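You operate a simulated robot arm through the tools that you are given. There is no shell and no other tool. Be economical: measure what you need, move in short steps, check, and stop when the job is done.

Carry out the task below with a simulated robot arm. There is one attempt and no reset: what you move stays moved.

JOB
Slot the divider in, put both pairs of socks away and shut the drawer.
Fine: blue socks on the blue felt, green socks on the green felt.

Only the result counts: the job must be done as asked and must still hold three seconds after the hand-in. Knocking over, shifting, dropping, spilling or breaking anything else fails it.

ROBOT AND FRAMES
A 6-joint arm with a two-finger parallel gripper, fixed in place. Base frame: the origin is at the foot of the arm, x ahead of it, y to its left, z up. Readings come in cm, rad, newtons and seconds.
Its first joint turns from -1.152 to 1.152 rad. Payload 2.9 kg.
Tool frame: the origin (TCP) lies between the finger pads and is the grasp point; the fingertips stand 3 cm ahead of it; z points along the fingers, y is the line along which they close. Largest opening 11 cm; finger width 2, thickness 1; the body of the gripper, 4.8 by 11.2 cm, starts 5.5 cm behind the TCP.
Orientation is told as [roll, pitch, yaw] about the base's x, y, z axes, in that order, counted from this pose: with the fingers straight down and closing along the base's y, the tool's x points along the base's -x, its y along +y and its z along -z.

CONTROLS
- The arm moves only by the tool play_rows. Its argument "series" is text: rows parted by semicolons, each of 6 numbers parted by spaces: the shift along the tool's x, y, z in units of 25 mm (1.0 is 25 mm), then the turn, a rotation vector about the tool's x, y, z in units of 5 degrees (1.0 is 5 degrees). In form: tx ty tz wx wy wz; .... A call has 1 to 20 rows; each row shifts and turns the commanded pose from where the row before left it, along the tool's axes as they then stand. "grip" is the closure, from 0 (fully open) to 1 (shut), set as the call begins (left out, the last holds). A call with a number of a shift or a turn outside -1 to 1 is refused whole. A row lasts 0.2 s, in which the tool goes at most 5 cm and 0.15 rad; a call with a longer step from one row to the next is refused whole, and so is a gripper value outside its range. Where a pose cannot be reached the arm comes as near as it can. A force on the tool above 40 N (or 10 N above the force at the start of the call, whichever is more), or a blocked arm, ends the call early, and 0.2 s more pass. Each finger travels about 10.8 cm/s and halts on what it meets, pressing with about 38 N; the grip force reading is that of the motor and also rises with nothing between the fingers. The clock runs only during rows and for 0.2 s after the last one: add rows that do not move to give the fingers time. It gives the time, the measured TCP pose, the force on the tool (base axes), the opening and the grip force at its end, in the units of the frame above (readings bear some noise).
- Cameras (640 x 400 px; columns grow to the right, rows downward): "scene" is fixed at [7.59, 43.13, 136.71]; the picture's right is [-0.73, -0.68, 0.00], its down [-0.49, 0.53, -0.69] and it looks along [0.47, -0.51, -0.72] (base axes); focal length 342 px, centre (320, 200). "wrist" rides on the gripper at [-3.6, 0, -5.7] in the tool frame; the picture's right is [0.00, -1.00, 0.00], its down [0.97, 0.00, -0.24] and it looks along [0.24, 0.00, 0.97] (tool axes); focal length 218 px, centre (320, 200).
- get_image(camera): a new picture of that camera. It takes no simulated time.
- locate(camera, pixels): for up to 12 pixels [column, row] of the newest picture of that camera ("zoom" is the newest enlarged one), the place [x, y, z] in the base frame of the surface seen there, good to about 0.2 cm, but the place of the scene camera against the robot may be out by one fixed shift of up to 1.2 cm in any direction. It takes no simulated time.
- enlarge(camera, box): a new picture of the part [left, top, right, bottom] of that camera's present view, enlarged. It takes no simulated time.
- hand_in(): hands the job in; it is judged then, once.

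Work in short steps. Measure before you move; look again where a grasp or a placing could have gone wrong, and mend it. You have 80 turns and 46 pictures in all, those below and enlarged ones among them. Open the gripper and draw the arm clear of the work before you hand the job in, unless the task says otherwise; then end with one line.

The tools are called after "Call:" by a JSON object that holds its "method" and its "body". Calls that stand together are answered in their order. play_rows: Moves the arm, as the interface text tells. Its arguments: {"type":"object","properties":{"series":{"type":"string"},"grip":{"type":"number"}},"required":["series"]} The other tools are called the same way: get_image (camera) takes a picture; locate (camera, pixels) gives the place of the surface under pixels of a picture; enlarge (camera, box) takes an enlarged picture of a part of a camera's view; hand_in () hands the job in.

At the start:

```text
t: 0.0
eef_pos: [37.8, 8.86, 106.9]
ee_rot: [0.002, 0.001, 0.0]
ft_force: [0.0, -0.2, -0.4]
opening: 11.0
gripper_force: 0.0
```

scene: 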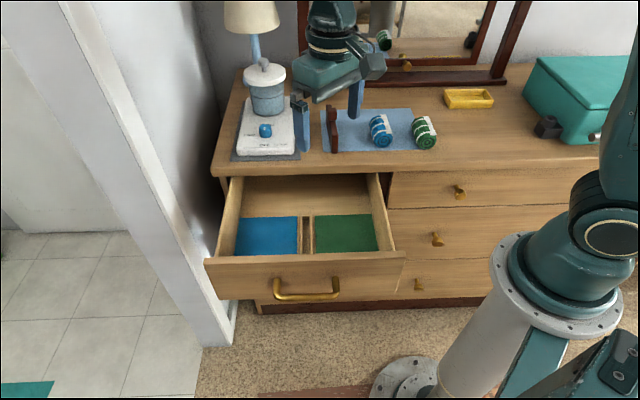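
wrist: 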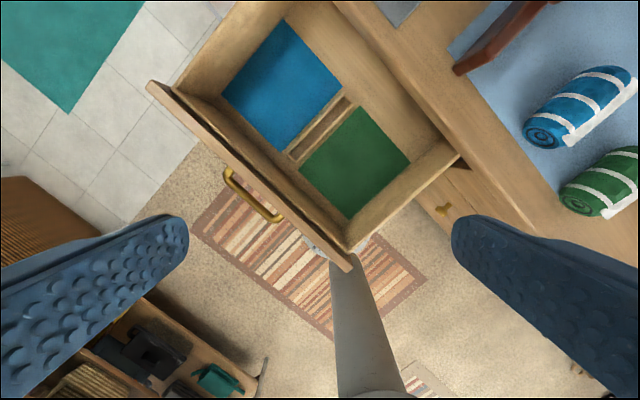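

The drawer is open with blue and green felts at (267,236) and (345,233); something brown at (332,130) may be the divider. I enlarge to see.

Call:
{"method": "enlarge", "body": {"camera": "scene", "box": [200, 60, 460, 222]}}

Call:
{"method": "enlarge", "body": {"camera": "scene", "box": [195, 160, 415, 310]}}

```text
2.46 times, centred on (330, 141) of scene
```

zoom: 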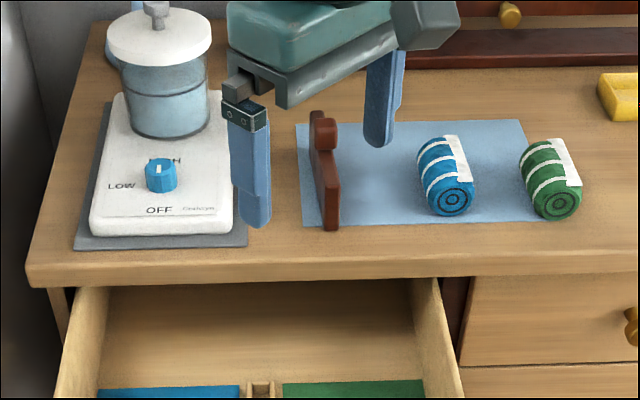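

```text
2.67 times, centred on (305, 235) of scene
```

zoom: 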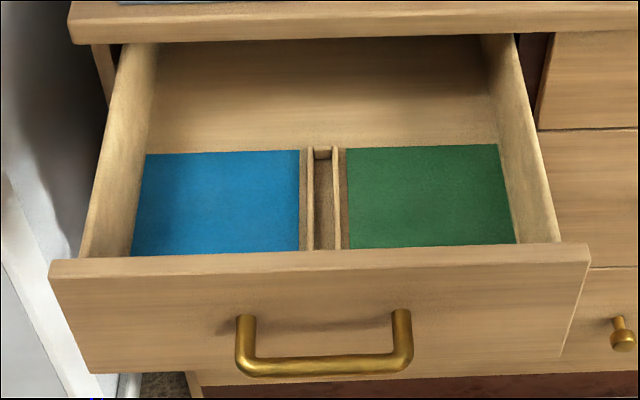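

The divider is the upright brown board at zoom (325,170); the slot lies between two ribs in the drawer at zoom (323,200). Measuring drawer points from this zoom.

Call:
{"method": "locate", "body": {"camera": "zoom", "pixels": [[310, 148], [338, 148], [310, 248], [338, 248], [324, 200], [322, 157], [150, 158], [298, 248], [350, 152], [512, 240], [320, 262], [320, 358]]}}

Call:
{"method": "locate", "body": {"camera": "scene", "pixels": [[331, 109], [334, 115], [336, 146], [333, 135], [328, 125], [378, 120], [384, 130], [380, 143], [424, 122], [427, 144], [240, 260], [380, 200]]}}

Call:
{"method": "locate", "body": {"camera": "wrist", "pixels": [[340, 97], [358, 103], [287, 150], [302, 160], [325, 128], [250, 195], [495, 40], [460, 70], [575, 110], [610, 185], [545, 130], [585, 200]]}}

```text
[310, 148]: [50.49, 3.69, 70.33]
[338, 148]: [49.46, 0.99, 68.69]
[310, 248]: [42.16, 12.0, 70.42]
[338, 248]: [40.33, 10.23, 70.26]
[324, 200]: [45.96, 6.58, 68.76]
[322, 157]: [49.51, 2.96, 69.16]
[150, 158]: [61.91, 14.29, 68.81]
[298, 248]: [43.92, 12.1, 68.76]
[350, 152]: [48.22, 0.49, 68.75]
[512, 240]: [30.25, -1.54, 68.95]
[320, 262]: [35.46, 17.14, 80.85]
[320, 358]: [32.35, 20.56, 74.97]
```

```text
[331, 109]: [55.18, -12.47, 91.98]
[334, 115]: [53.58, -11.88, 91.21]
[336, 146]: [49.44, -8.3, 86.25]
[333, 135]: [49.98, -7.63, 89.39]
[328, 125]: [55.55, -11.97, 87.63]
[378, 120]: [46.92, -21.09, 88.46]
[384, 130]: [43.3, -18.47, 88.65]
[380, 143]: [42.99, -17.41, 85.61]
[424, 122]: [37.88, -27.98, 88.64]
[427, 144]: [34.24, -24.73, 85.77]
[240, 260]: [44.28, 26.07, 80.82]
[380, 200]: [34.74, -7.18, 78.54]
```

```text
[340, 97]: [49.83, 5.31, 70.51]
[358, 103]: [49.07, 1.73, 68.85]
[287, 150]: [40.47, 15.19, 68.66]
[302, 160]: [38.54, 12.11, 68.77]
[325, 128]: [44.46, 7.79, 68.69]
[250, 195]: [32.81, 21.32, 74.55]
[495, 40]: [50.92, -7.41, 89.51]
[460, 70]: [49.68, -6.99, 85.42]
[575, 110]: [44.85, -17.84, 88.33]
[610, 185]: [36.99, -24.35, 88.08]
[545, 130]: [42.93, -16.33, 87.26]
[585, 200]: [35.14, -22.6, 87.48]
```

The scene camera can be offset, so I'll use the wrist camera. I move over the divider at the current height and turn yaw by -45° so the fingers close across the board.

Call:
{"method": "play_rows", "body": {"series": "-0.5 -0.99 0 0 0 0;-0.5 -0.99 0 0 0 0;-0.5 -0.99 0 0 0 0;-0.5 -0.99 0 0 0 0;-0.5 -0.99 0 0 0 0;-0.5 -0.99 0 0 0 0;0 0 0 0 0 1;0 0 0 0 0 1;0 0 0 0 0 1;0 0 0 0 0 1;0 0 0 0 0 1;0 0 0 0 0 1;0 0 0 0 0 1;0 0 0 0 0 1;0 0 0 0 0 1;0 0 0 0 0 0", "grip": 0}}

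Call:
{"method": "get_image", "body": {"camera": "wrist"}}

```text
t: 3.4
eef_pos: [45.3, -5.82, 107.1]
ee_rot: [-0.001, 0.0, -0.786]
ft_force: [0.2, 0.4, -0.1]
opening: 11.0
gripper_force: 0.0
```

```text
41 pictures are left
```

wrist: 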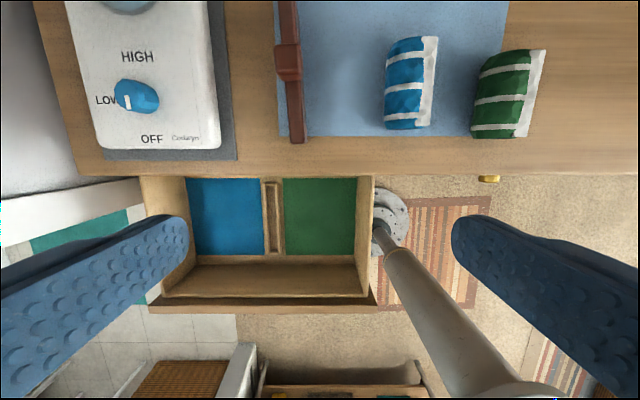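

Nicely aligned: divider at column ~290 (rows 0-142), its grip block at (288,62); the slot at (272,215). Measure these.

Call:
{"method": "locate", "body": {"camera": "wrist", "pixels": [[285, 8], [286, 30], [292, 100], [297, 138], [288, 60], [279, 62], [298, 62], [288, 46], [288, 78], [283, 120], [300, 120], [310, 100]]}}

Call:
{"method": "locate", "body": {"camera": "wrist", "pixels": [[265, 185], [280, 185], [268, 250], [282, 250], [274, 215], [272, 190], [276, 245], [192, 182], [262, 254], [286, 182], [355, 252], [260, 303]]}}

Call:
{"method": "enlarge", "body": {"camera": "wrist", "box": [200, 160, 360, 260]}}

Call:
{"method": "enlarge", "body": {"camera": "wrist", "box": [210, 0, 450, 150]}}

```text
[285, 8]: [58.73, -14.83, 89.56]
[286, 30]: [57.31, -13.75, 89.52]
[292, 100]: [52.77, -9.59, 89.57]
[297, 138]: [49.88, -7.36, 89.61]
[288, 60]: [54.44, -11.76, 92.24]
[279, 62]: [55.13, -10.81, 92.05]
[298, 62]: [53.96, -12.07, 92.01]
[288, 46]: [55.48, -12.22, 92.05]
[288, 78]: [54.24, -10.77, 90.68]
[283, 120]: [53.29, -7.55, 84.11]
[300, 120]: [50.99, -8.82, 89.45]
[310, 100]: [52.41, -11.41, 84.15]
```

```text
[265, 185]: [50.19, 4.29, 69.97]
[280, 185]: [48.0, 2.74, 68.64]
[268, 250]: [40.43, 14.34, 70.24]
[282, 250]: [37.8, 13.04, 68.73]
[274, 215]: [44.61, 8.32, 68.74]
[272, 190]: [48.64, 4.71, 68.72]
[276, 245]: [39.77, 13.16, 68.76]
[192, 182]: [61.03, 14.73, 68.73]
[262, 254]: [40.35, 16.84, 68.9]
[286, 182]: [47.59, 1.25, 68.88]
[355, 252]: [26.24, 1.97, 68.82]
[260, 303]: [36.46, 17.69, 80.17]
```

```text
4.00 times, centred on (280, 210) of wrist
```

zoom: 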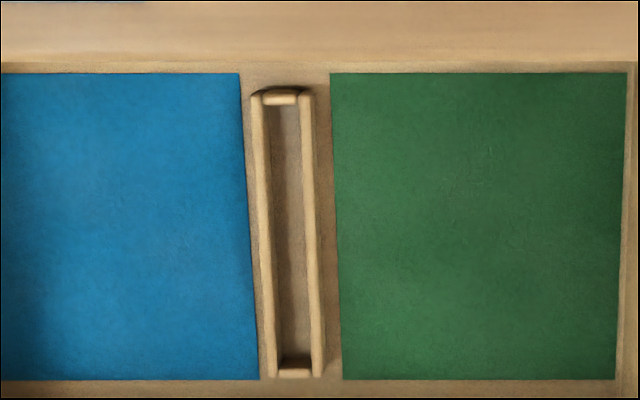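

```text
2.67 times, centred on (330, 75) of wrist
```

zoom: 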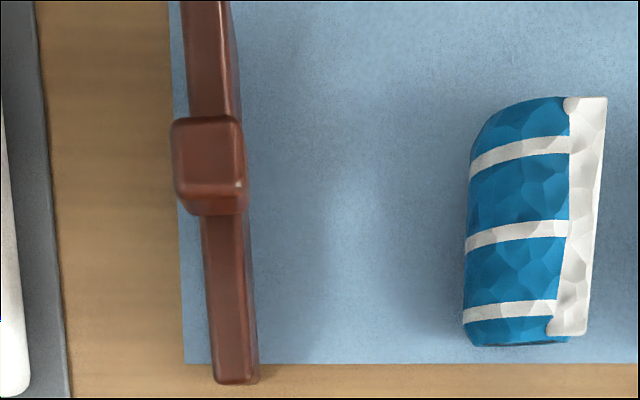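

The slot is aligned with yaw -45°, the divider is about 4° off it, block near (54.5,-11.5, top 92). Before approaching I check the pot, heater and mirror positions for clearance.

Call:
{"method": "get_image", "body": {"camera": "scene"}}

Call:
{"method": "locate", "body": {"camera": "scene", "pixels": [[264, 63], [286, 75], [284, 105], [251, 110], [299, 158], [245, 70], [266, 130], [294, 118]]}}

```text
38 pictures are left
```

scene: 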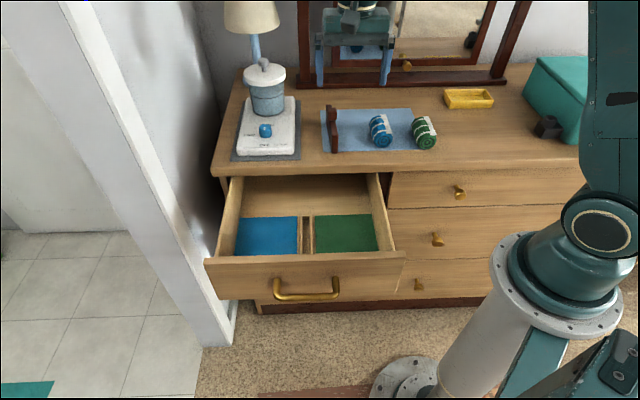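

```text
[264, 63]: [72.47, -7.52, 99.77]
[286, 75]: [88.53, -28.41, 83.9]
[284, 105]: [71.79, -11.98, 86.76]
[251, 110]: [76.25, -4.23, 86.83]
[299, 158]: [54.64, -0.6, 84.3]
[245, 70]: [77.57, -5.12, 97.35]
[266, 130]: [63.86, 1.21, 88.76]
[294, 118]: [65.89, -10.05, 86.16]
```

Pot and heater are clear of the fingers' path. Move above the block at z≈100 with the yaw trimmed 4°, then look.

Call:
{"method": "play_rows", "body": {"series": "-0.84 0.2 0 0 0 0;-0.84 0.2 0 0 0 0;-0.84 0.2 0 0 0 0;-0.84 0.2 0 0 0 0;-0.84 0.2 0 0 0 0;0 0 0.95 0 0 0;0 0 0.95 0 0 0;0 0 0.9 0 0 -0.8;0 0 0 0 0 0"}}

Call:
{"method": "get_image", "body": {"camera": "wrist"}}

```text
t: 5.4
eef_pos: [54.56, -11.59, 99.79]
ee_rot: [0.0, -0.001, -0.716]
ft_force: [0.9, -0.4, -0.5]
opening: 10.99
gripper_force: 0.0
```

```text
37 pictures are left
```

wrist: 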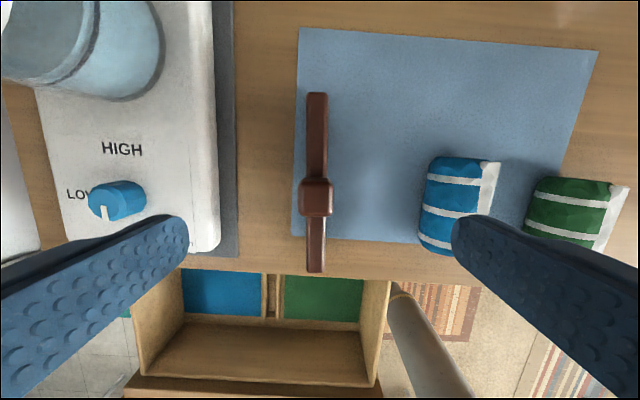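

Divider is upright at column 316. Measure its block, ends and the blue sock's near edge.

Call:
{"method": "locate", "body": {"camera": "wrist", "pixels": [[303, 192], [329, 192], [316, 182], [316, 206], [316, 195], [318, 96], [316, 264], [308, 130], [326, 130], [422, 205], [310, 250], [323, 250]]}}

Call:
{"method": "enlarge", "body": {"camera": "wrist", "box": [236, 80, 396, 180]}}

Call:
{"method": "enlarge", "body": {"camera": "wrist", "box": [236, 175, 396, 275]}}

```text
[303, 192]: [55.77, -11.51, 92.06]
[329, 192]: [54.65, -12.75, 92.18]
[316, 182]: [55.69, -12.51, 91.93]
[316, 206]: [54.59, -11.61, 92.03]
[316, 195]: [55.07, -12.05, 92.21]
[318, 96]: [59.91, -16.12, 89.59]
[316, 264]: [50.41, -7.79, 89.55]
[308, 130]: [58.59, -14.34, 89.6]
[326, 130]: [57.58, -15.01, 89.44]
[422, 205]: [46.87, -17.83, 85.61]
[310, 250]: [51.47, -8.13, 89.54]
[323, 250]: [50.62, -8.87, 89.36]
```

```text
4.00 times, centred on (316, 130) of wrist
```

zoom: 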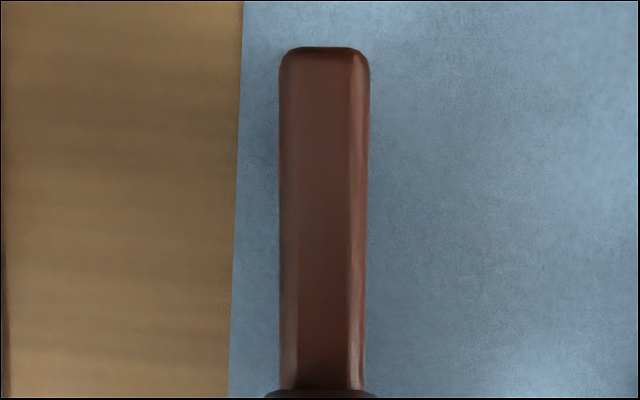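

```text
4.00 times, centred on (316, 225) of wrist
```

zoom: 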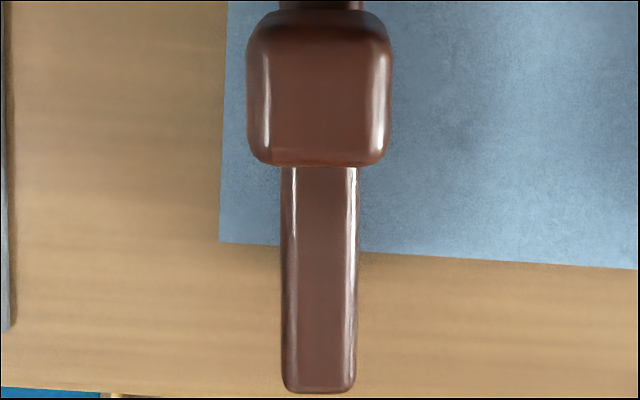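

Block centre ≈ (55.1,-12.0), board 13.4 cm long. I part-close the gripper (to clear the blue socks), centre, and descend to TCP z≈90.6.

Call:
{"method": "play_rows", "body": {"series": "-0.26 0.08 0 0 0 0;0 0 0 0 0 0;0 0 0.92 0 0 0;0 0 0.92 0 0 0;0 0 0.92 0 0 0;0 0 0.92 0 0 0;0 0 0 0 0 0", "grip": 0.55}}

Call:
{"method": "get_image", "body": {"camera": "wrist"}}

```text
t: 7.0
eef_pos: [55.1, -12.12, 90.92]
ee_rot: [-0.001, 0.0, -0.717]
ft_force: [0.5, -0.6, -0.3]
opening: 4.94
gripper_force: 0.0
```

```text
34 pictures are left
```

wrist: 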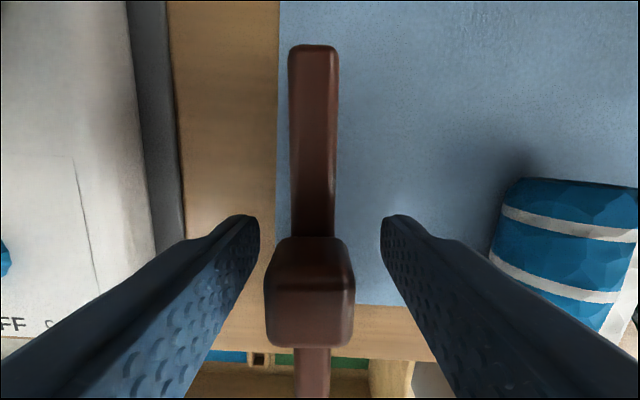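

The block is ~0.2 cm left of the fingers' centre; nudge and close.

Call:
{"method": "play_rows", "body": {"series": "0 0.08 0.1 0 0 0;0 0 0 0 0 0"}}

Call:
{"method": "play_rows", "body": {"series": "0 0 0 0 0 0;0 0 0 0 0 0;0 0 0 0 0 0;0 0 0 0 0 0", "grip": 1}}

Call:
{"method": "get_image", "body": {"camera": "wrist"}}

```text
t: 7.6
eef_pos: [55.28, -11.88, 90.52]
ee_rot: [0.0, -0.001, -0.717]
ft_force: [0.2, 0.4, 0.6]
opening: 4.96
gripper_force: 0.1
```

```text
t: 8.6
eef_pos: [55.31, -11.84, 90.64]
ee_rot: [0.0, 0.0, -0.716]
ft_force: [0.7, 0.3, -0.1]
opening: 2.33
gripper_force: 38.2
```

```text
33 pictures are left
```

wrist: 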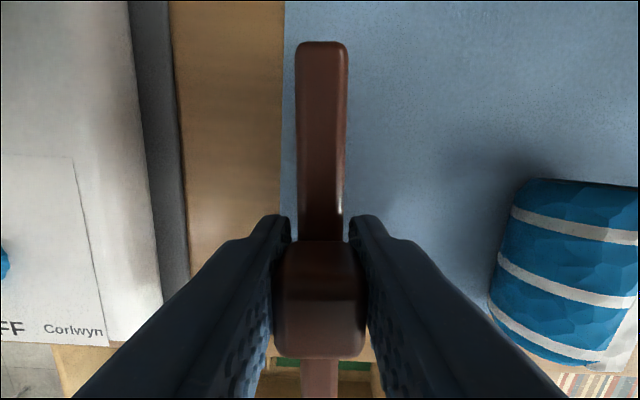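

Held (opening 2.33). Lift 7.5 cm, restore yaw -45°, and carry outward to beside the slot (offset ~5 cm so the slot stays visible).

Call:
{"method": "play_rows", "body": {"series": "0 0 -0.7 0 0 0;0 0 -0.8 0 0 0;0 0 -0.8 0 0 0;0 0 -0.7 0 0 0.8;0.9 0.08 0 0 0 0;0.9 0.08 0 0 0 0;0.9 0.08 0 0 0 0;0.9 0.08 0 0 0 0;0.9 0.08 0 0 0 0;0.9 0.08 0 0 0 0;0.9 0.08 0 0 0 0;0.9 0.08 0 0 0 0;0.9 0.08 0 0 0 0;0.9 0.08 0 0 0 0;0 0 0.9 0 0 0;0 0 0.9 0 0 0;0 0 0 0 0 0"}}

Call:
{"method": "get_image", "body": {"camera": "wrist"}}

```text
t: 12.2
eef_pos: [40.72, 5.6, 93.23]
ee_rot: [0.0, 0.002, -0.785]
ft_force: [0.2, 0.2, -0.8]
opening: 2.3
gripper_force: 37.4
```

```text
32 pictures are left
```

wrist: 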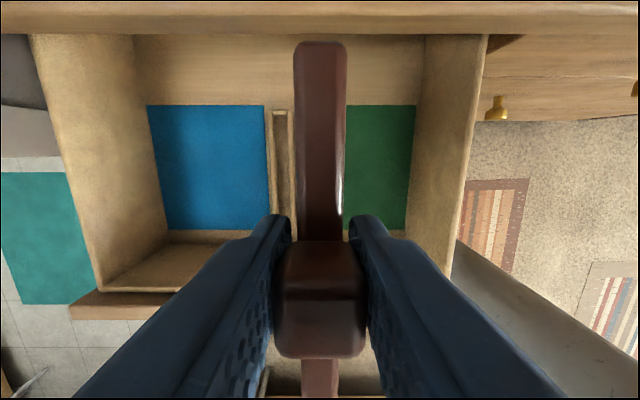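

The slot shows at columns 268-293, rows 108-215. Enlarge for precision.

Call:
{"method": "enlarge", "body": {"camera": "wrist", "box": [220, 90, 412, 210]}}

Call:
{"method": "locate", "body": {"camera": "wrist", "pixels": [[269, 130], [292, 130], [271, 180], [295, 180], [280, 130], [283, 180], [281, 111], [265, 110]]}}

```text
3.33 times, centred on (316, 150) of wrist
```

zoom: 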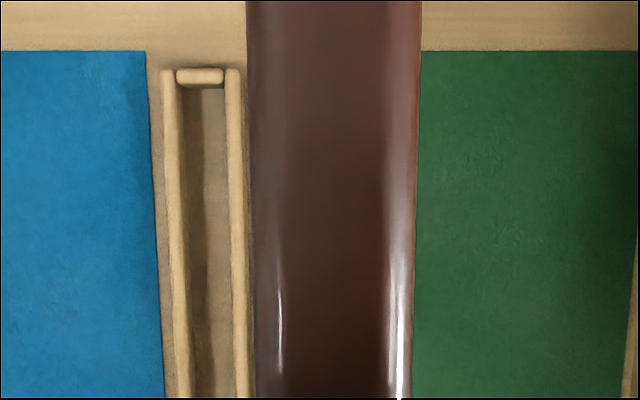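

```text
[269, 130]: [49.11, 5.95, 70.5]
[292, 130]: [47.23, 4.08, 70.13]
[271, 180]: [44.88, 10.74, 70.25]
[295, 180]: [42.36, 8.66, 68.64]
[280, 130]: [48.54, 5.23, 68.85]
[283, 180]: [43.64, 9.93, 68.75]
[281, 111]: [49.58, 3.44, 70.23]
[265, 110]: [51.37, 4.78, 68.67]
```

Slot centreline is +4.93 cm along tool y, and centred along x within 0.25 cm. Move over it and lower until the board bottom is ~1 cm above the ribs.

Call:
{"method": "play_rows", "body": {"series": "-0.1 0.986 0 0 0 0;0 0.986 0 0 0 0.08;0 0 0.9 0 0 0;0 0 0.9 0 0 0;0 0 0.9 0 0 0;0 0 0.9 0 0 0;0 0 0.9 0 0 0;0 0 0.9 0 0 0;0 0 0.5 0 0 0;0 0 0 0 0 0"}}

Call:
{"method": "get_image", "body": {"camera": "wrist"}}

Call:
{"method": "enlarge", "body": {"camera": "scene", "box": [215, 160, 407, 280]}}

```text
t: 14.4
eef_pos: [44.26, 8.72, 78.8]
ee_rot: [0.0, -0.001, -0.792]
ft_force: [0.4, -0.6, -0.2]
opening: 2.31
gripper_force: 38.4
```

```text
30 pictures are left
```

wrist: 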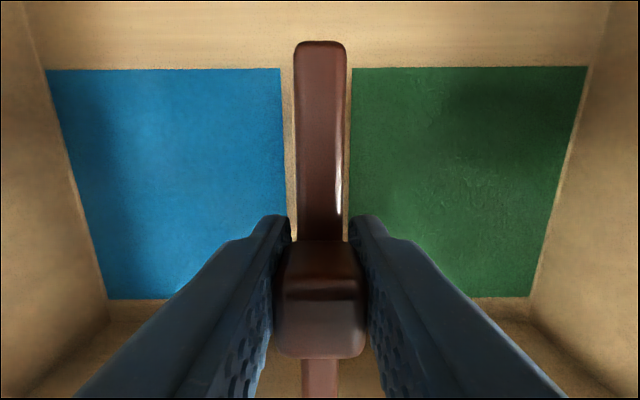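

```text
3.33 times, centred on (311, 220) of scene
```

zoom: 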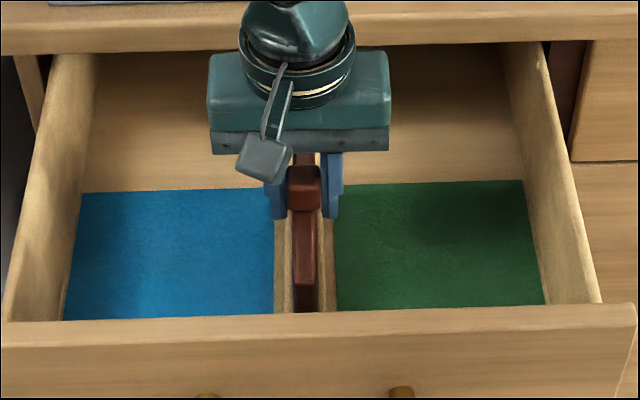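

Felt edges (280,70)/(352,70) suggest the slot centre may be ~0.2 cm left of the board. Enlarge to check the ribs on both sides.

Call:
{"method": "enlarge", "body": {"camera": "wrist", "box": [240, 30, 400, 130]}}

Call:
{"method": "enlarge", "body": {"camera": "scene", "box": [287, 205, 335, 255]}}

```text
4.00 times, centred on (320, 80) of wrist
```

zoom: 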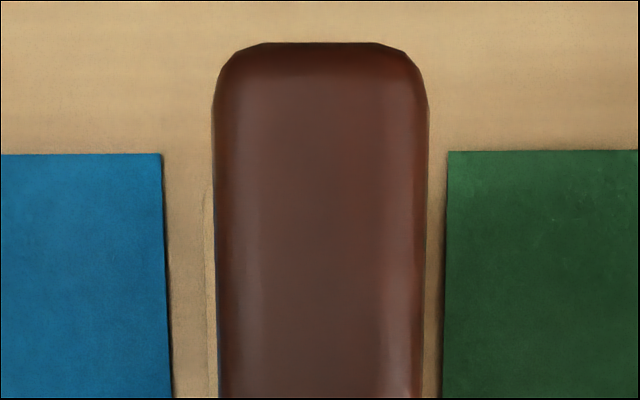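

```text
8.00 times, centred on (311, 230) of scene
```

zoom: 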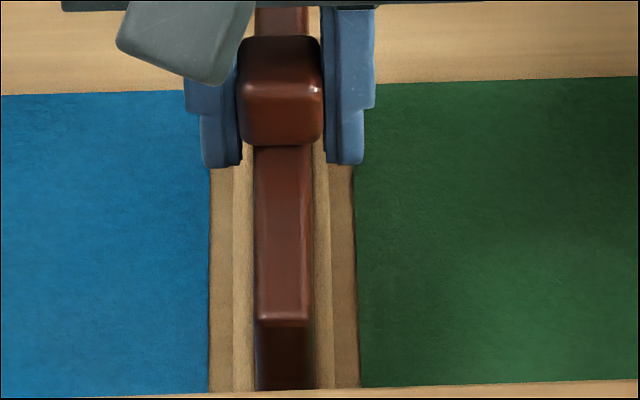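

The left rib peeks out (zoom col 205) while the right one is hidden: the slot is ~0.27 cm toward +y. Correct, then lower slowly into the slot.

Call:
{"method": "play_rows", "body": {"series": "0 0.11 0 0 0 0;0 0 0 0 0 0;0 0 0 0 0 0"}}

Call:
{"method": "enlarge", "body": {"camera": "wrist", "box": [240, 30, 400, 130]}}

```text
t: 15.2
eef_pos: [44.44, 9.06, 78.74]
ee_rot: [-0.002, 0.001, -0.791]
ft_force: [0.7, -0.1, -1.2]
opening: 2.33
gripper_force: 38.0
```

```text
4.00 times, centred on (320, 80) of wrist
```

zoom: 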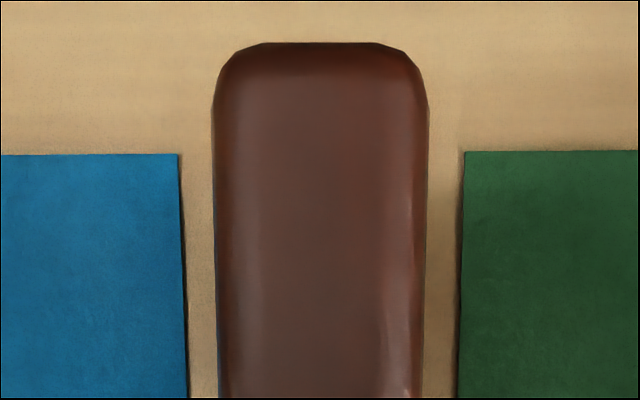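

Now symmetric. Lower in small steps, 3 cm.

Call:
{"method": "play_rows", "body": {"series": "0 0 0.3 0 0 0;0 0 0.3 0 0 0;0 0 0.3 0 0 0;0 0 0.2 0 0 0;0 0 0.1 0 0 0;0 0 0 0 0 0"}}

Call:
{"method": "enlarge", "body": {"camera": "scene", "box": [271, 190, 351, 260]}}

```text
t: 16.6
eef_pos: [44.72, 8.84, 75.8]
ee_rot: [-0.001, -0.007, -0.795]
ft_force: [13.8, -20.6, 10.2]
opening: 2.32
gripper_force: 38.0
```

```text
5.71 times, centred on (311, 225) of scene
```

zoom: 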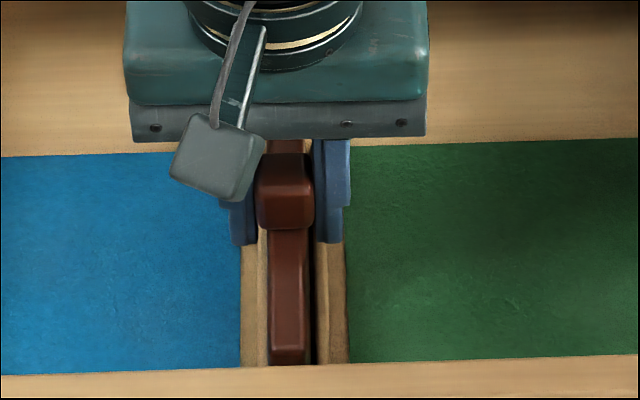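

Contact: force pushes toward the back (−tool x), so the front end is rubbing the front stop. Ease back 0.4 cm.

Call:
{"method": "play_rows", "body": {"series": "-0.08 0 0 0 0 0;-0.08 0 0 0 0 0;0 0 0 0 0 0;0 0 0 0 0 0"}}

```text
t: 17.6
eef_pos: [44.71, 8.91, 75.6]
ee_rot: [-0.002, 0.002, -0.793]
ft_force: [7.6, -8.1, 1.7]
opening: 2.32
gripper_force: 38.4
```

Force halved; ease a little more then go down the last bit.

Call:
{"method": "play_rows", "body": {"series": "-0.1 0 0 0 0 0;0 0 0 0 0 0;0 0 0.1 0 0 0;0 0 0.05 0 0 0;0 0 0 0 0 0"}}

Call:
{"method": "enlarge", "body": {"camera": "wrist", "box": [240, 0, 400, 100]}}

Call:
{"method": "enlarge", "body": {"camera": "scene", "box": [200, 160, 420, 300]}}

```text
t: 18.8
eef_pos: [45.02, 8.43, 75.39]
ee_rot: [-0.003, 0.001, -0.793]
ft_force: [-14.7, -15.7, 28.4]
opening: 2.33
gripper_force: 38.3
```

```text
4.00 times, centred on (320, 50) of wrist
```

zoom: 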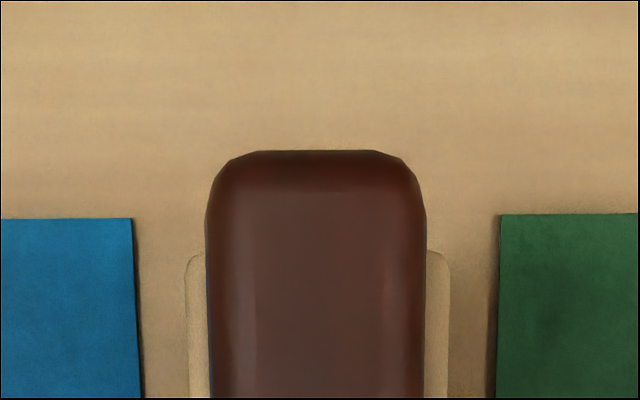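

```text
2.86 times, centred on (310, 230) of scene
```

zoom: 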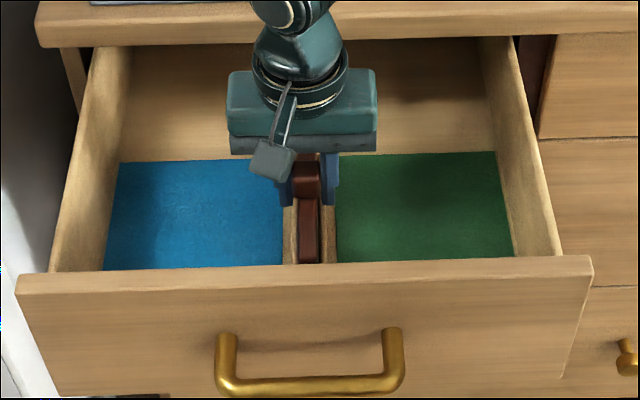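

z 75.4 puts the board's bottom at ~68.9 — on the slot floor, leaning on the left rib. Relieve side load slightly and check.

Call:
{"method": "play_rows", "body": {"series": "0 -0.06 0 0 0 0;0 0 -0.04 0 0 0;0 0 0 0 0 0"}}

```text
t: 19.6
eef_pos: [44.95, 8.6, 75.48]
ee_rot: [0.003, 0.001, -0.789]
ft_force: [-0.9, -1.4, -0.3]
opening: 2.32
gripper_force: 38.4
```

Loads gone. Open to ~5 cm and rise, then look.

Call:
{"method": "play_rows", "body": {"series": "0 0 0 0 0 0;0 0 0 0 0 0;0 0 0 0 0 0;0 0 -0.8 0 0 0;0 0 -0.9 0 0 0;0 0 -0.9 0 0 0;0 0 -0.9 0 0 0;0 0 -0.9 0 0 0;0 0 -0.9 0 0 0;0 0 0 0 0 0", "grip": 0.5}}

Call:
{"method": "get_image", "body": {"camera": "wrist"}}

```text
t: 21.8
eef_pos: [45.0, 8.31, 88.99]
ee_rot: [0.0, 0.001, -0.793]
ft_force: [0.2, 0.4, 0.5]
opening: 5.5
gripper_force: 0.1
```

```text
22 pictures are left
```

wrist: 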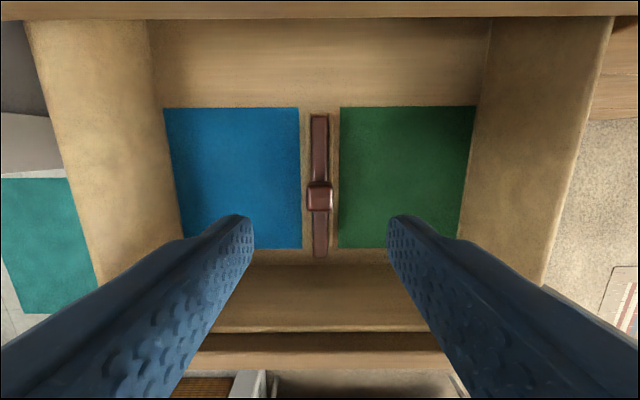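

The divider stands in the slot at column 319. Check its top height and the felt centres.

Call:
{"method": "locate", "body": {"camera": "wrist", "pixels": [[320, 125], [319, 170], [319, 250], [319, 193], [165, 110], [298, 110], [301, 245], [342, 110], [473, 110], [459, 235], [320, 330], [340, 245]]}}

Call:
{"method": "enlarge", "body": {"camera": "wrist", "box": [240, 100, 400, 200]}}

```text
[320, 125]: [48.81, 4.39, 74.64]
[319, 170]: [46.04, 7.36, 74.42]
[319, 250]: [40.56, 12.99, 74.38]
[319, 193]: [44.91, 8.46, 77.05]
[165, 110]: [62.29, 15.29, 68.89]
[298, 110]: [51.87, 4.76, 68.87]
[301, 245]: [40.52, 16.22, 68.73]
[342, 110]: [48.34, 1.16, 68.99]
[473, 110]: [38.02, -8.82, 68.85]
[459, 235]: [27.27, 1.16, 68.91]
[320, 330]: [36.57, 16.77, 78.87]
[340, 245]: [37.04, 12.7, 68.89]
```

```text
4.00 times, centred on (320, 150) of wrist
```

zoom: 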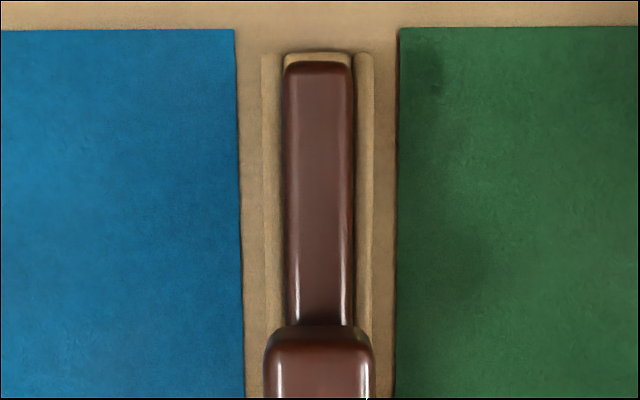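

Divider seated (top z≈74.4). Felt centres: blue ≈ (51.4,15.7), green ≈ (37.7,1.5). Now rise and fly over the blue socks.

Call:
{"method": "play_rows", "body": {"series": "0 0 -0.9 0 0 0;0 0 -0.9 0 0 0;0 0 -0.9 0 0 0;0 0 -0.9 0 0 0;0 0 -0.9 0 0 0;0 0 -0.7 0 0 0;-0.98 -0.91 0 0 0 0;-0.98 -0.91 0 0 0 0;-0.98 -0.91 0 0 0 0;-0.98 -0.91 0 0 0 0;-0.98 -0.91 0 0 0 0;-0.98 -0.91 0 0 0 0;-0.98 -0.91 0 0 0 0;-0.98 -0.91 0 0 0 0;0 0 0 0 0 0", "grip": 0}}

Call:
{"method": "get_image", "body": {"camera": "wrist"}}

```text
t: 25.0
eef_pos: [45.47, -18.32, 101.79]
ee_rot: [0.0, 0.0, -0.792]
ft_force: [0.8, 0.5, 0.4]
opening: 10.99
gripper_force: 0.1
```

```text
20 pictures are left
```

wrist: 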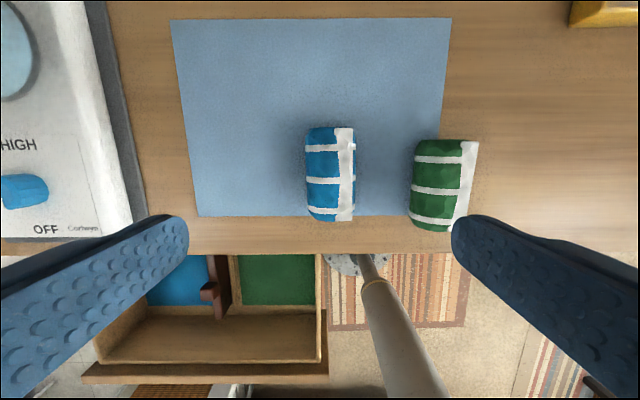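

Both socks lie along tool x. Measure blue (306-355 × 127-221) and green.

Call:
{"method": "locate", "body": {"camera": "wrist", "pixels": [[330, 130], [330, 165], [330, 215], [308, 165], [355, 165], [345, 165], [440, 142], [437, 185], [432, 225], [412, 185], [475, 185], [318, 165]]}}

Call:
{"method": "enlarge", "body": {"camera": "wrist", "box": [290, 115, 498, 245]}}

```text
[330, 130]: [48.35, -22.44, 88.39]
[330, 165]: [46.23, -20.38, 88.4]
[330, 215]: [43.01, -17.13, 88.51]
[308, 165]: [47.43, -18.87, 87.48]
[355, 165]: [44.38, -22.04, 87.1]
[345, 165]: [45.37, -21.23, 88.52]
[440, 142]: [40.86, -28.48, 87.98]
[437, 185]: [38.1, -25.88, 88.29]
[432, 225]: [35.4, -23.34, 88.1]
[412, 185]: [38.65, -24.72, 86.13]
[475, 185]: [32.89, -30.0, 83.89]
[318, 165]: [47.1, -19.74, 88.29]
```

```text
3.08 times, centred on (394, 180) of wrist
```

zoom: 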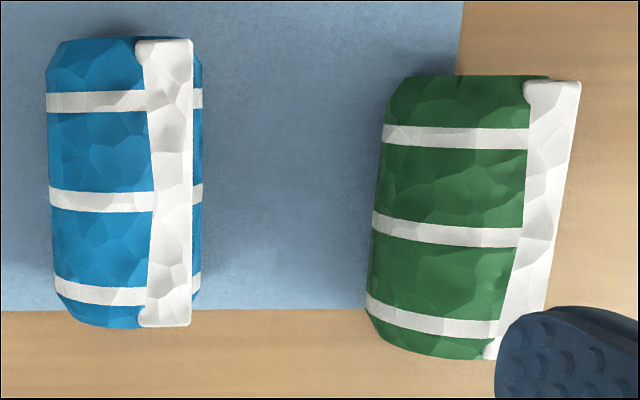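

Blue socks' centre ≈ (45.5,-19.9), 4.4 wide. Set opening to 7 cm, centre, descend to z≈87.5, then close.

Call:
{"method": "play_rows", "body": {"series": "-0.47 -0.44 0 0 0 0;0 0 0.9 0 0 0;0 0 0.9 0 0 0;0 0 0.9 0 0 0;0 0 0.9 0 0 0;0 0 0.9 0 0 0;0 0 0.8 0 0 0;0 0 0.4 0 0 0;0 0 0 0 0 0", "grip": 0.36}}

Call:
{"method": "get_image", "body": {"camera": "wrist"}}

```text
t: 27.0
eef_pos: [45.6, -19.76, 87.49]
ee_rot: [0.0, 0.0, -0.792]
ft_force: [-0.3, 0.2, -0.2]
opening: 7.05
gripper_force: 0.0
```

```text
18 pictures are left
```

wrist: 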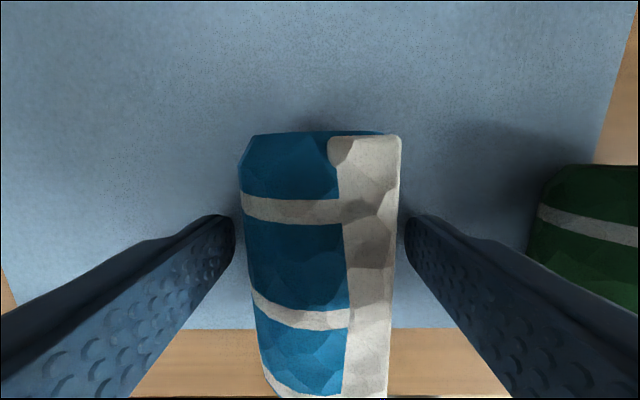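

Centred. Close, and then lift 12 cm.

Call:
{"method": "play_rows", "body": {"series": "0 0 0 0 0 0;0 0 0 0 0 0;0 0 0 0 0 0;0 0 0 0 0 0;0 0 0 0 0 0", "grip": 1}}

Call:
{"method": "play_rows", "body": {"series": "0 0 -0.5 0 0 0;0 0 -0.8 0 0 0;0 0 -0.8 0 0 0;0 0 -0.9 0 0 0;0 0 -0.9 0 0 0;0 0 -0.9 0 0 0;0 0 0 0 0 0"}}

Call:
{"method": "get_image", "body": {"camera": "wrist"}}

```text
t: 28.2
eef_pos: [45.63, -19.84, 87.47]
ee_rot: [0.0, 0.001, -0.793]
ft_force: [0.2, 0.5, 0.0]
opening: 4.46
gripper_force: 38.1
```

```text
t: 29.8
eef_pos: [45.69, -19.99, 99.61]
ee_rot: [-0.001, -0.002, -0.791]
ft_force: [0.6, -0.4, -0.3]
opening: 4.43
gripper_force: 38.0
```

```text
17 pictures are left
```

wrist: 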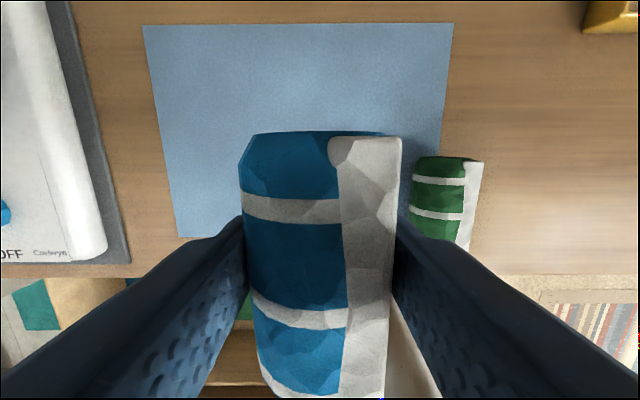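

Held (4.43). Carry over the blue felt centre (50.9,15.55) at this height.

Call:
{"method": "play_rows", "body": {"series": "0.715 0.96 0 0 0 0;0.715 0.96 0 0 0 0;0.715 0.96 0 0 0 0;0.715 0.96 0 0 0 0;0.715 0.96 0 0 0 0;0.715 0.96 0 0 0 0;0.715 0.96 0 0 0 0;0.715 0.96 0 0 0 0;0.715 0.96 0 0 0 0;0.715 0.96 0 0 0 0;0.715 0.96 0 0 0 0;0.715 0.96 0 0 0 0;0 0 0.9 0 0 0;0 0 0.9 0 0 0;0 0 0 0 0 0"}}

Call:
{"method": "get_image", "body": {"camera": "wrist"}}

```text
t: 33.0
eef_pos: [51.29, 15.7, 95.06]
ee_rot: [0.0, -0.001, -0.792]
ft_force: [-0.8, -0.2, -0.5]
opening: 4.42
gripper_force: 38.1
```

```text
16 pictures are left
```

wrist: 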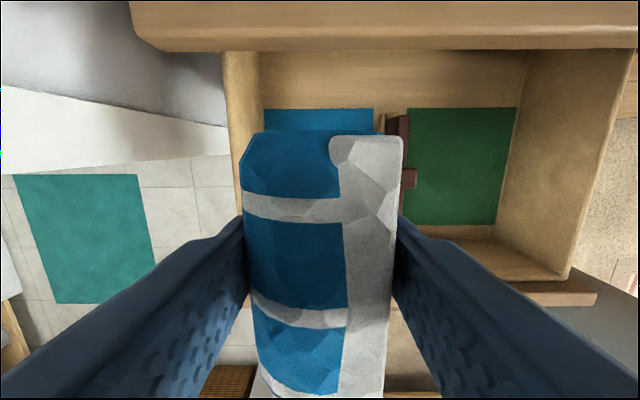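

Felt is centred under the socks (edges 264-373 at row 110); walls ~8 cm each side. Descend to z≈74.5.

Call:
{"method": "play_rows", "body": {"series": "0 0 0.9 0 0 0;0 0 0.9 0 0 0;0 0 0.9 0 0 0;0 0 0.9 0 0 0;0 0 0.9 0 0 0;0 0 0.9 0 0 0;0 0 0.9 0 0 0;0 0 0.9 0 0 0;0 0 0.7 0 0 0;0 0 0.3 0 0 0;0 0 0 0 0 0"}}

Call:
{"method": "get_image", "body": {"camera": "wrist"}}

```text
t: 35.4
eef_pos: [51.26, 15.52, 74.37]
ee_rot: [0.0, -0.001, -0.792]
ft_force: [0.3, -0.2, -1.3]
opening: 4.42
gripper_force: 37.7
```

```text
15 pictures are left
```

wrist: 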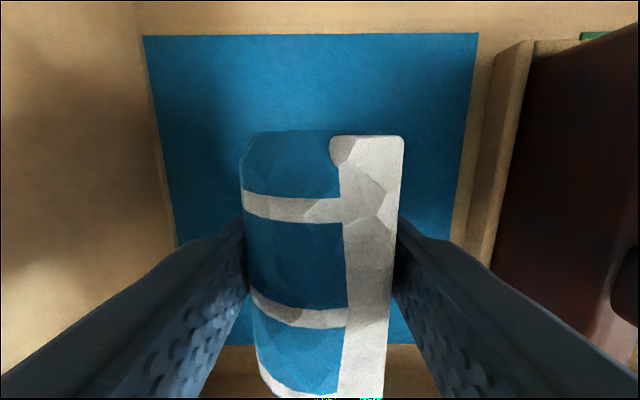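

Centred on the felt. Lower 1.9 cm (0.77 units) gently.

Call:
{"method": "play_rows", "body": {"series": "0 0 0.3 0 0 0;0 0 0.25 0 0 0;0 0 0.2 0 0 0;0 0 0 0 0 0"}}

```text
t: 36.4
eef_pos: [51.22, 15.52, 72.61]
ee_rot: [-0.001, 0.0, -0.794]
ft_force: [0.1, -0.4, 0.3]
opening: 4.44
gripper_force: 38.1
```

No contact yet; slightly lower.

Call:
{"method": "play_rows", "body": {"series": "0 0 0.06 0 0 0;0 0 0.05 0 0 0;0 0 0 0 0 0"}}

```text
t: 37.2
eef_pos: [51.22, 15.73, 72.34]
ee_rot: [0.0, 0.0, -0.792]
ft_force: [-1.8, -1.1, 1.0]
opening: 4.42
gripper_force: 38.2
```

Touching lightly. Open to ~7 cm and rise straight up.

Call:
{"method": "play_rows", "body": {"series": "0 0 0 0 0 0;0 0 0 0 0 0;0 0 0 0 0 0;0 0 -0.5 0 0 0;0 0 -0.9 0 0 0;0 0 -0.9 0 0 0;0 0 -0.9 0 0 0;0 0 -0.9 0 0 0;0 0 -0.9 0 0 0;0 0 -0.9 0 0 0;0 0 -0.9 0 0 0;0 0 -0.9 0 0 0;0 0 -0.9 0 0 0;0 0 -0.9 0 0 0;0 0 -0.9 0 0 0;0 0 -0.9 0 0 0;0 0 0 0 0 0", "grip": 0.36}}

Call:
{"method": "get_image", "body": {"camera": "wrist"}}

```text
t: 40.8
eef_pos: [51.21, 15.79, 100.47]
ee_rot: [0.0, -0.001, -0.791]
ft_force: [0.2, -0.1, -0.5]
opening: 7.02
gripper_force: 0.0
```

```text
14 pictures are left
```

wrist: 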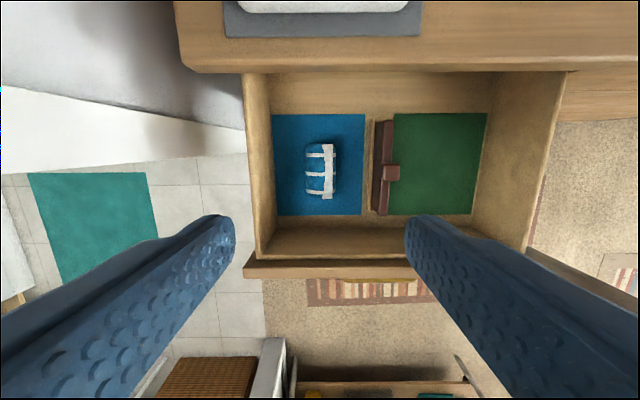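

Blue socks lie on the blue felt. Fly to above the green socks.

Call:
{"method": "play_rows", "body": {"series": "-0.47 -0.93 0 0 0 0;-0.47 -0.93 0 0 0 0;-0.47 -0.93 0 0 0 0;-0.47 -0.93 0 0 0 0;-0.47 -0.93 0 0 0 0;-0.47 -0.93 0 0 0 0;-0.47 -0.93 0 0 0 0;-0.47 -0.93 0 0 0 0;-0.47 -0.93 0 0 0 0;-0.47 -0.93 0 0 0 0;-0.47 -0.93 0 0 0 0;-0.47 -0.93 0 0 0 0;-0.47 -0.93 0 0 0 0;-0.47 -0.93 0 0 0 0;-0.47 -0.93 0 0 0 0;-0.47 -0.93 0 0 0 0;-0.47 -0.93 0 0 0 0;0 0 0 0 0 0"}}

Call:
{"method": "get_image", "body": {"camera": "wrist"}}

```text
t: 44.6
eef_pos: [37.21, -26.37, 100.91]
ee_rot: [-0.001, 0.0, -0.793]
ft_force: [0.4, -0.2, -0.6]
opening: 7.06
gripper_force: 0.1
```

```text
13 pictures are left
```

wrist: 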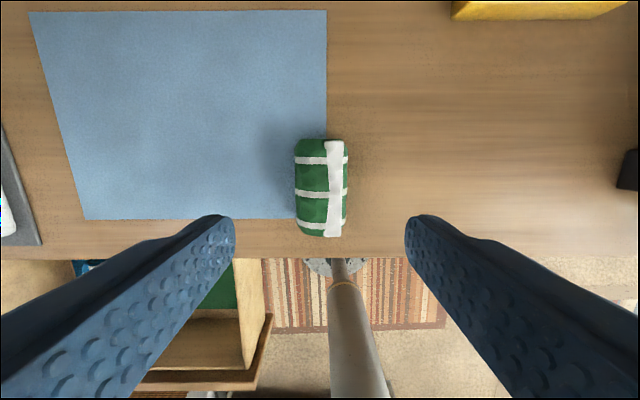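

Green socks centred at column 321, rows 138-238 → ~0.25 cm ahead of the TCP. Descend to z≈87.5.

Call:
{"method": "play_rows", "body": {"series": "0.1 0 0.9 0 0 0;0 0 0.9 0 0 0;0 0 0.9 0 0 0;0 0 0.9 0 0 0;0 0 0.9 0 0 0;0 0 0.6 0 0 0;0 0 0.28 0 0 0;0 0 0 0 0 0"}}

Call:
{"method": "get_image", "body": {"camera": "wrist"}}

```text
t: 46.4
eef_pos: [37.18, -26.13, 87.38]
ee_rot: [0.0, -0.001, -0.793]
ft_force: [0.0, -0.5, 0.4]
opening: 7.05
gripper_force: 0.1
```

```text
12 pictures are left
```

wrist: 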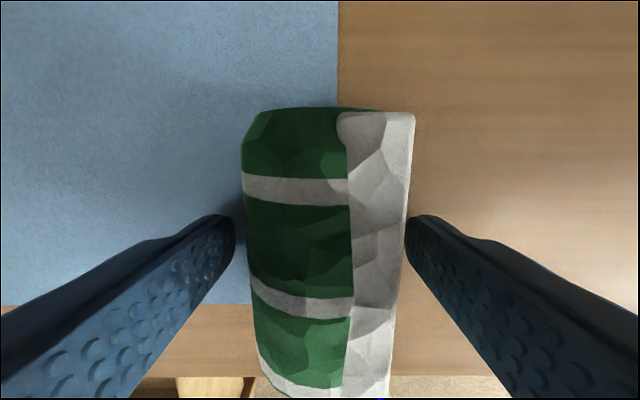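

Back the hand 0.4 cm to balance, then close and lift.

Call:
{"method": "play_rows", "body": {"series": "-0.16 0 0 0 0 0;0 0 0 0 0 0"}}

Call:
{"method": "play_rows", "body": {"series": "0 0 0 0 0 0;0 0 0 0 0 0;0 0 0 0 0 0;0 0 0 0 0 0;0 0 0 0 0 0", "grip": 1}}

Call:
{"method": "play_rows", "body": {"series": "0 0 -0.5 0 0 0;0 0 -0.8 0 0 0;0 0 -0.8 0 0 0;0 0 -0.9 0 0 0;0 0 -0.9 0 0 0;0 0 -0.9 0 0 0;0 0 0 0 0 0"}}

```text
t: 47.0
eef_pos: [37.35, -26.57, 87.29]
ee_rot: [0.0, 0.0, -0.792]
ft_force: [1.4, 0.0, -0.1]
opening: 7.01
gripper_force: 0.1
```

```text
t: 48.2
eef_pos: [37.26, -26.51, 87.34]
ee_rot: [0.0, 0.001, -0.793]
ft_force: [0.5, -0.9, 0.3]
opening: 4.42
gripper_force: 38.3
```

```text
t: 49.8
eef_pos: [37.38, -26.61, 99.57]
ee_rot: [-0.001, 0.0, -0.793]
ft_force: [-0.3, -0.2, -1.4]
opening: 4.42
gripper_force: 37.6
```

Held (4.42). Carry over the green felt centre ≈ (37.4,1.8).

Call:
{"method": "play_rows", "body": {"series": "0.89 0.895 0 0 0 0;0.89 0.895 0 0 0 0;0.89 0.895 0 0 0 0;0.89 0.895 0 0 0 0;0.89 0.895 0 0 0 0;0.89 0.895 0 0 0 0;0.89 0.895 0 0 0 0;0.89 0.895 0 0 0 0;0.89 0.895 0 0 0 0;0 0 0.9 0 0 0;0 0 0.9 0 0 0;0 0 0 0 0 0"}}

Call:
{"method": "get_image", "body": {"camera": "wrist"}}

```text
t: 52.4
eef_pos: [37.71, 2.06, 94.88]
ee_rot: [0.0, 0.0, -0.794]
ft_force: [0.5, 1.2, 0.3]
opening: 4.41
gripper_force: 38.2
```

```text
11 pictures are left
```

wrist: 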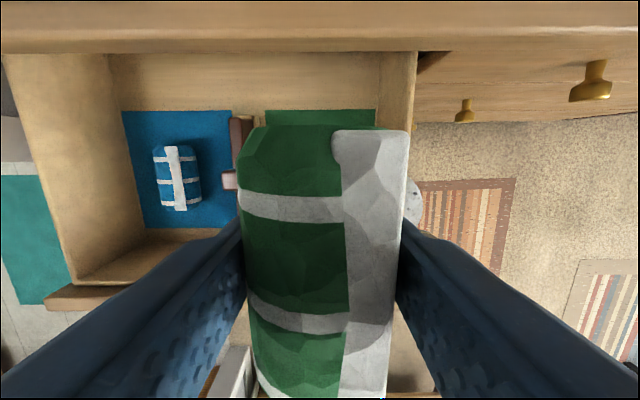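

Felt cols 265-376, centred. Descend to z≈74.4.

Call:
{"method": "play_rows", "body": {"series": "0 0 0.9 0 0 0;0 0 0.9 0 0 0;0 0 0.9 0 0 0;0 0 0.9 0 0 0;0 0 0.9 0 0 0;0 0 0.9 0 0 0;0 0 0.9 0 0 0;0 0 0.9 0 0 0;0 0 0.7 0 0 0;0 0 0.3 0 0 0;0 0 0 0 0 0"}}

Call:
{"method": "get_image", "body": {"camera": "wrist"}}

```text
t: 54.8
eef_pos: [37.6, 1.89, 74.12]
ee_rot: [0.0, 0.001, -0.793]
ft_force: [-0.4, 0.3, -0.8]
opening: 4.44
gripper_force: 38.0
```

```text
10 pictures are left
```

wrist: 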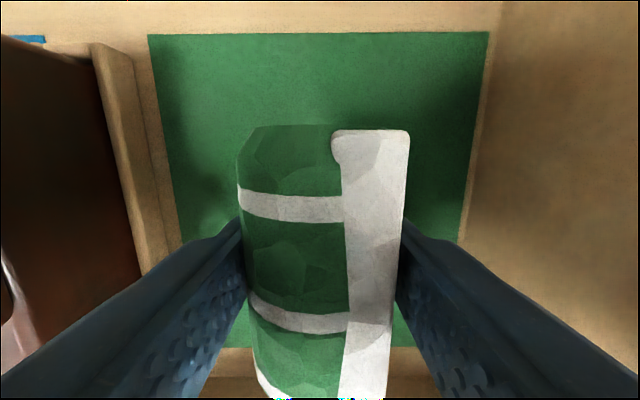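

Centred. Lower ~1.85 cm gently.

Call:
{"method": "play_rows", "body": {"series": "0 0 0.3 0 0 0;0 0 0.25 0 0 0;0 0 0.14 0 0 0;0 0 0.06 0 0 0;0 0 0 0 0 0"}}

```text
t: 56.0
eef_pos: [37.47, 1.86, 72.31]
ee_rot: [0.0, 0.002, -0.792]
ft_force: [-0.1, -0.6, -0.7]
opening: 4.42
gripper_force: 38.3
```

No contact felt; lower a touch more.

Call:
{"method": "play_rows", "body": {"series": "0 0 0.05 0 0 0;0 0 0.04 0 0 0;0 0 0 0 0 0"}}

```text
t: 56.8
eef_pos: [37.65, 1.85, 72.02]
ee_rot: [0.0, 0.001, -0.793]
ft_force: [-1.1, 0.0, 1.1]
opening: 4.43
gripper_force: 38.0
```

Light contact. Open, rise clear and look with both cameras.

Call:
{"method": "play_rows", "body": {"series": "0 0 0 0 0 0;0 0 0 0 0 0;0 0 0 0 0 0;0 0 -0.5 0 0 0;0 0 -0.9 0 0 0;0 0 -0.9 0 0 0;0 0 -0.9 0 0 0;0 0 -0.9 0 0 0;0 0 -0.9 0 0 0;0 0 -0.9 0 0 0;0 0 -0.9 0 0 0;0 0 -0.9 0 0 0;0 0 -0.9 0 0 0;0 0 -0.9 0 0 0;0 0 0 0 0 0", "grip": 0.36}}

Call:
{"method": "get_image", "body": {"camera": "wrist"}}

Call:
{"method": "get_image", "body": {"camera": "scene"}}

```text
t: 60.0
eef_pos: [37.61, 2.11, 96.03]
ee_rot: [-0.001, -0.001, -0.793]
ft_force: [-0.1, 0.0, -1.1]
opening: 7.03
gripper_force: 0.1
```

```text
9 pictures are left
```

wrist: 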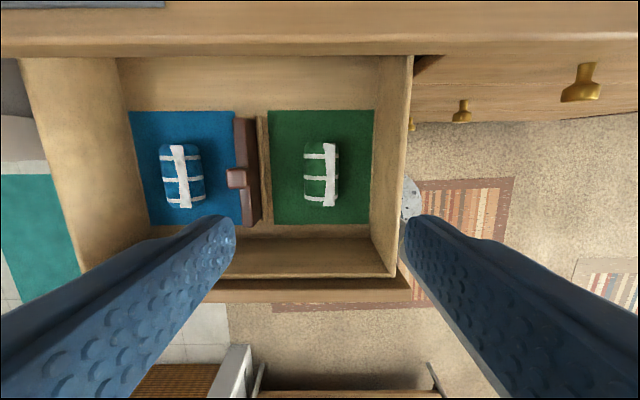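

```text
8 pictures are left
```

scene: 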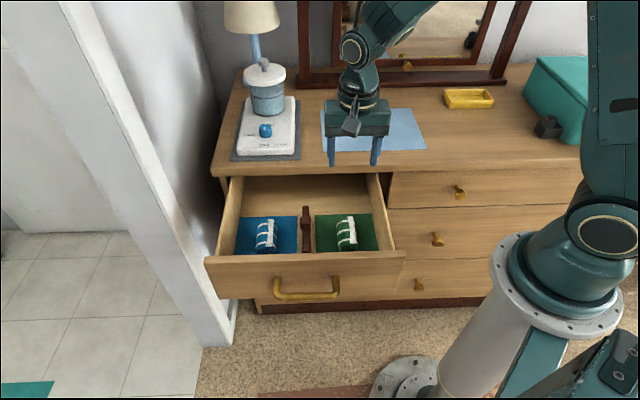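

Both socks are placed. Measure handle, front face, the fixed drawer faces and counter edge in scene; calibrate with wrist points.

Call:
{"method": "locate", "body": {"camera": "scene", "pixels": [[275, 288], [305, 295], [336, 288], [305, 265], [260, 270], [305, 258], [345, 280], [420, 190], [430, 215], [400, 178], [306, 209], [400, 172]]}}

Call:
{"method": "locate", "body": {"camera": "wrist", "pixels": [[238, 178], [250, 280], [250, 296], [350, 283], [350, 296], [500, 75], [500, 47], [200, 45], [250, 50], [460, 90]]}}

```text
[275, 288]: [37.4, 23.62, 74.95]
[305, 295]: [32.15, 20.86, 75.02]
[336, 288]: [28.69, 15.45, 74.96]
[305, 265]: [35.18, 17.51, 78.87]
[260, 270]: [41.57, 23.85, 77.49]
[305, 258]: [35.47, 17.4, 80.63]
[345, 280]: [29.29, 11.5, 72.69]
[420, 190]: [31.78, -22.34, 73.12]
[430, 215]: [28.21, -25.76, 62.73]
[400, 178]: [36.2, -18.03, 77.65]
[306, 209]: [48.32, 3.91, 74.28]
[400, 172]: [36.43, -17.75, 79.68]
```

```text
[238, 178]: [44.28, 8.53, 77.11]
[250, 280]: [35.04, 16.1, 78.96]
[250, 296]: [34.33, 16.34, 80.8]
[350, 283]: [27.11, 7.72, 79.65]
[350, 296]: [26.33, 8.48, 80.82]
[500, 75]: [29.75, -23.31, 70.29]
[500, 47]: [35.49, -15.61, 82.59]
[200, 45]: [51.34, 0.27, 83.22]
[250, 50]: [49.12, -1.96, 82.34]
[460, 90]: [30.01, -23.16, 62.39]
```

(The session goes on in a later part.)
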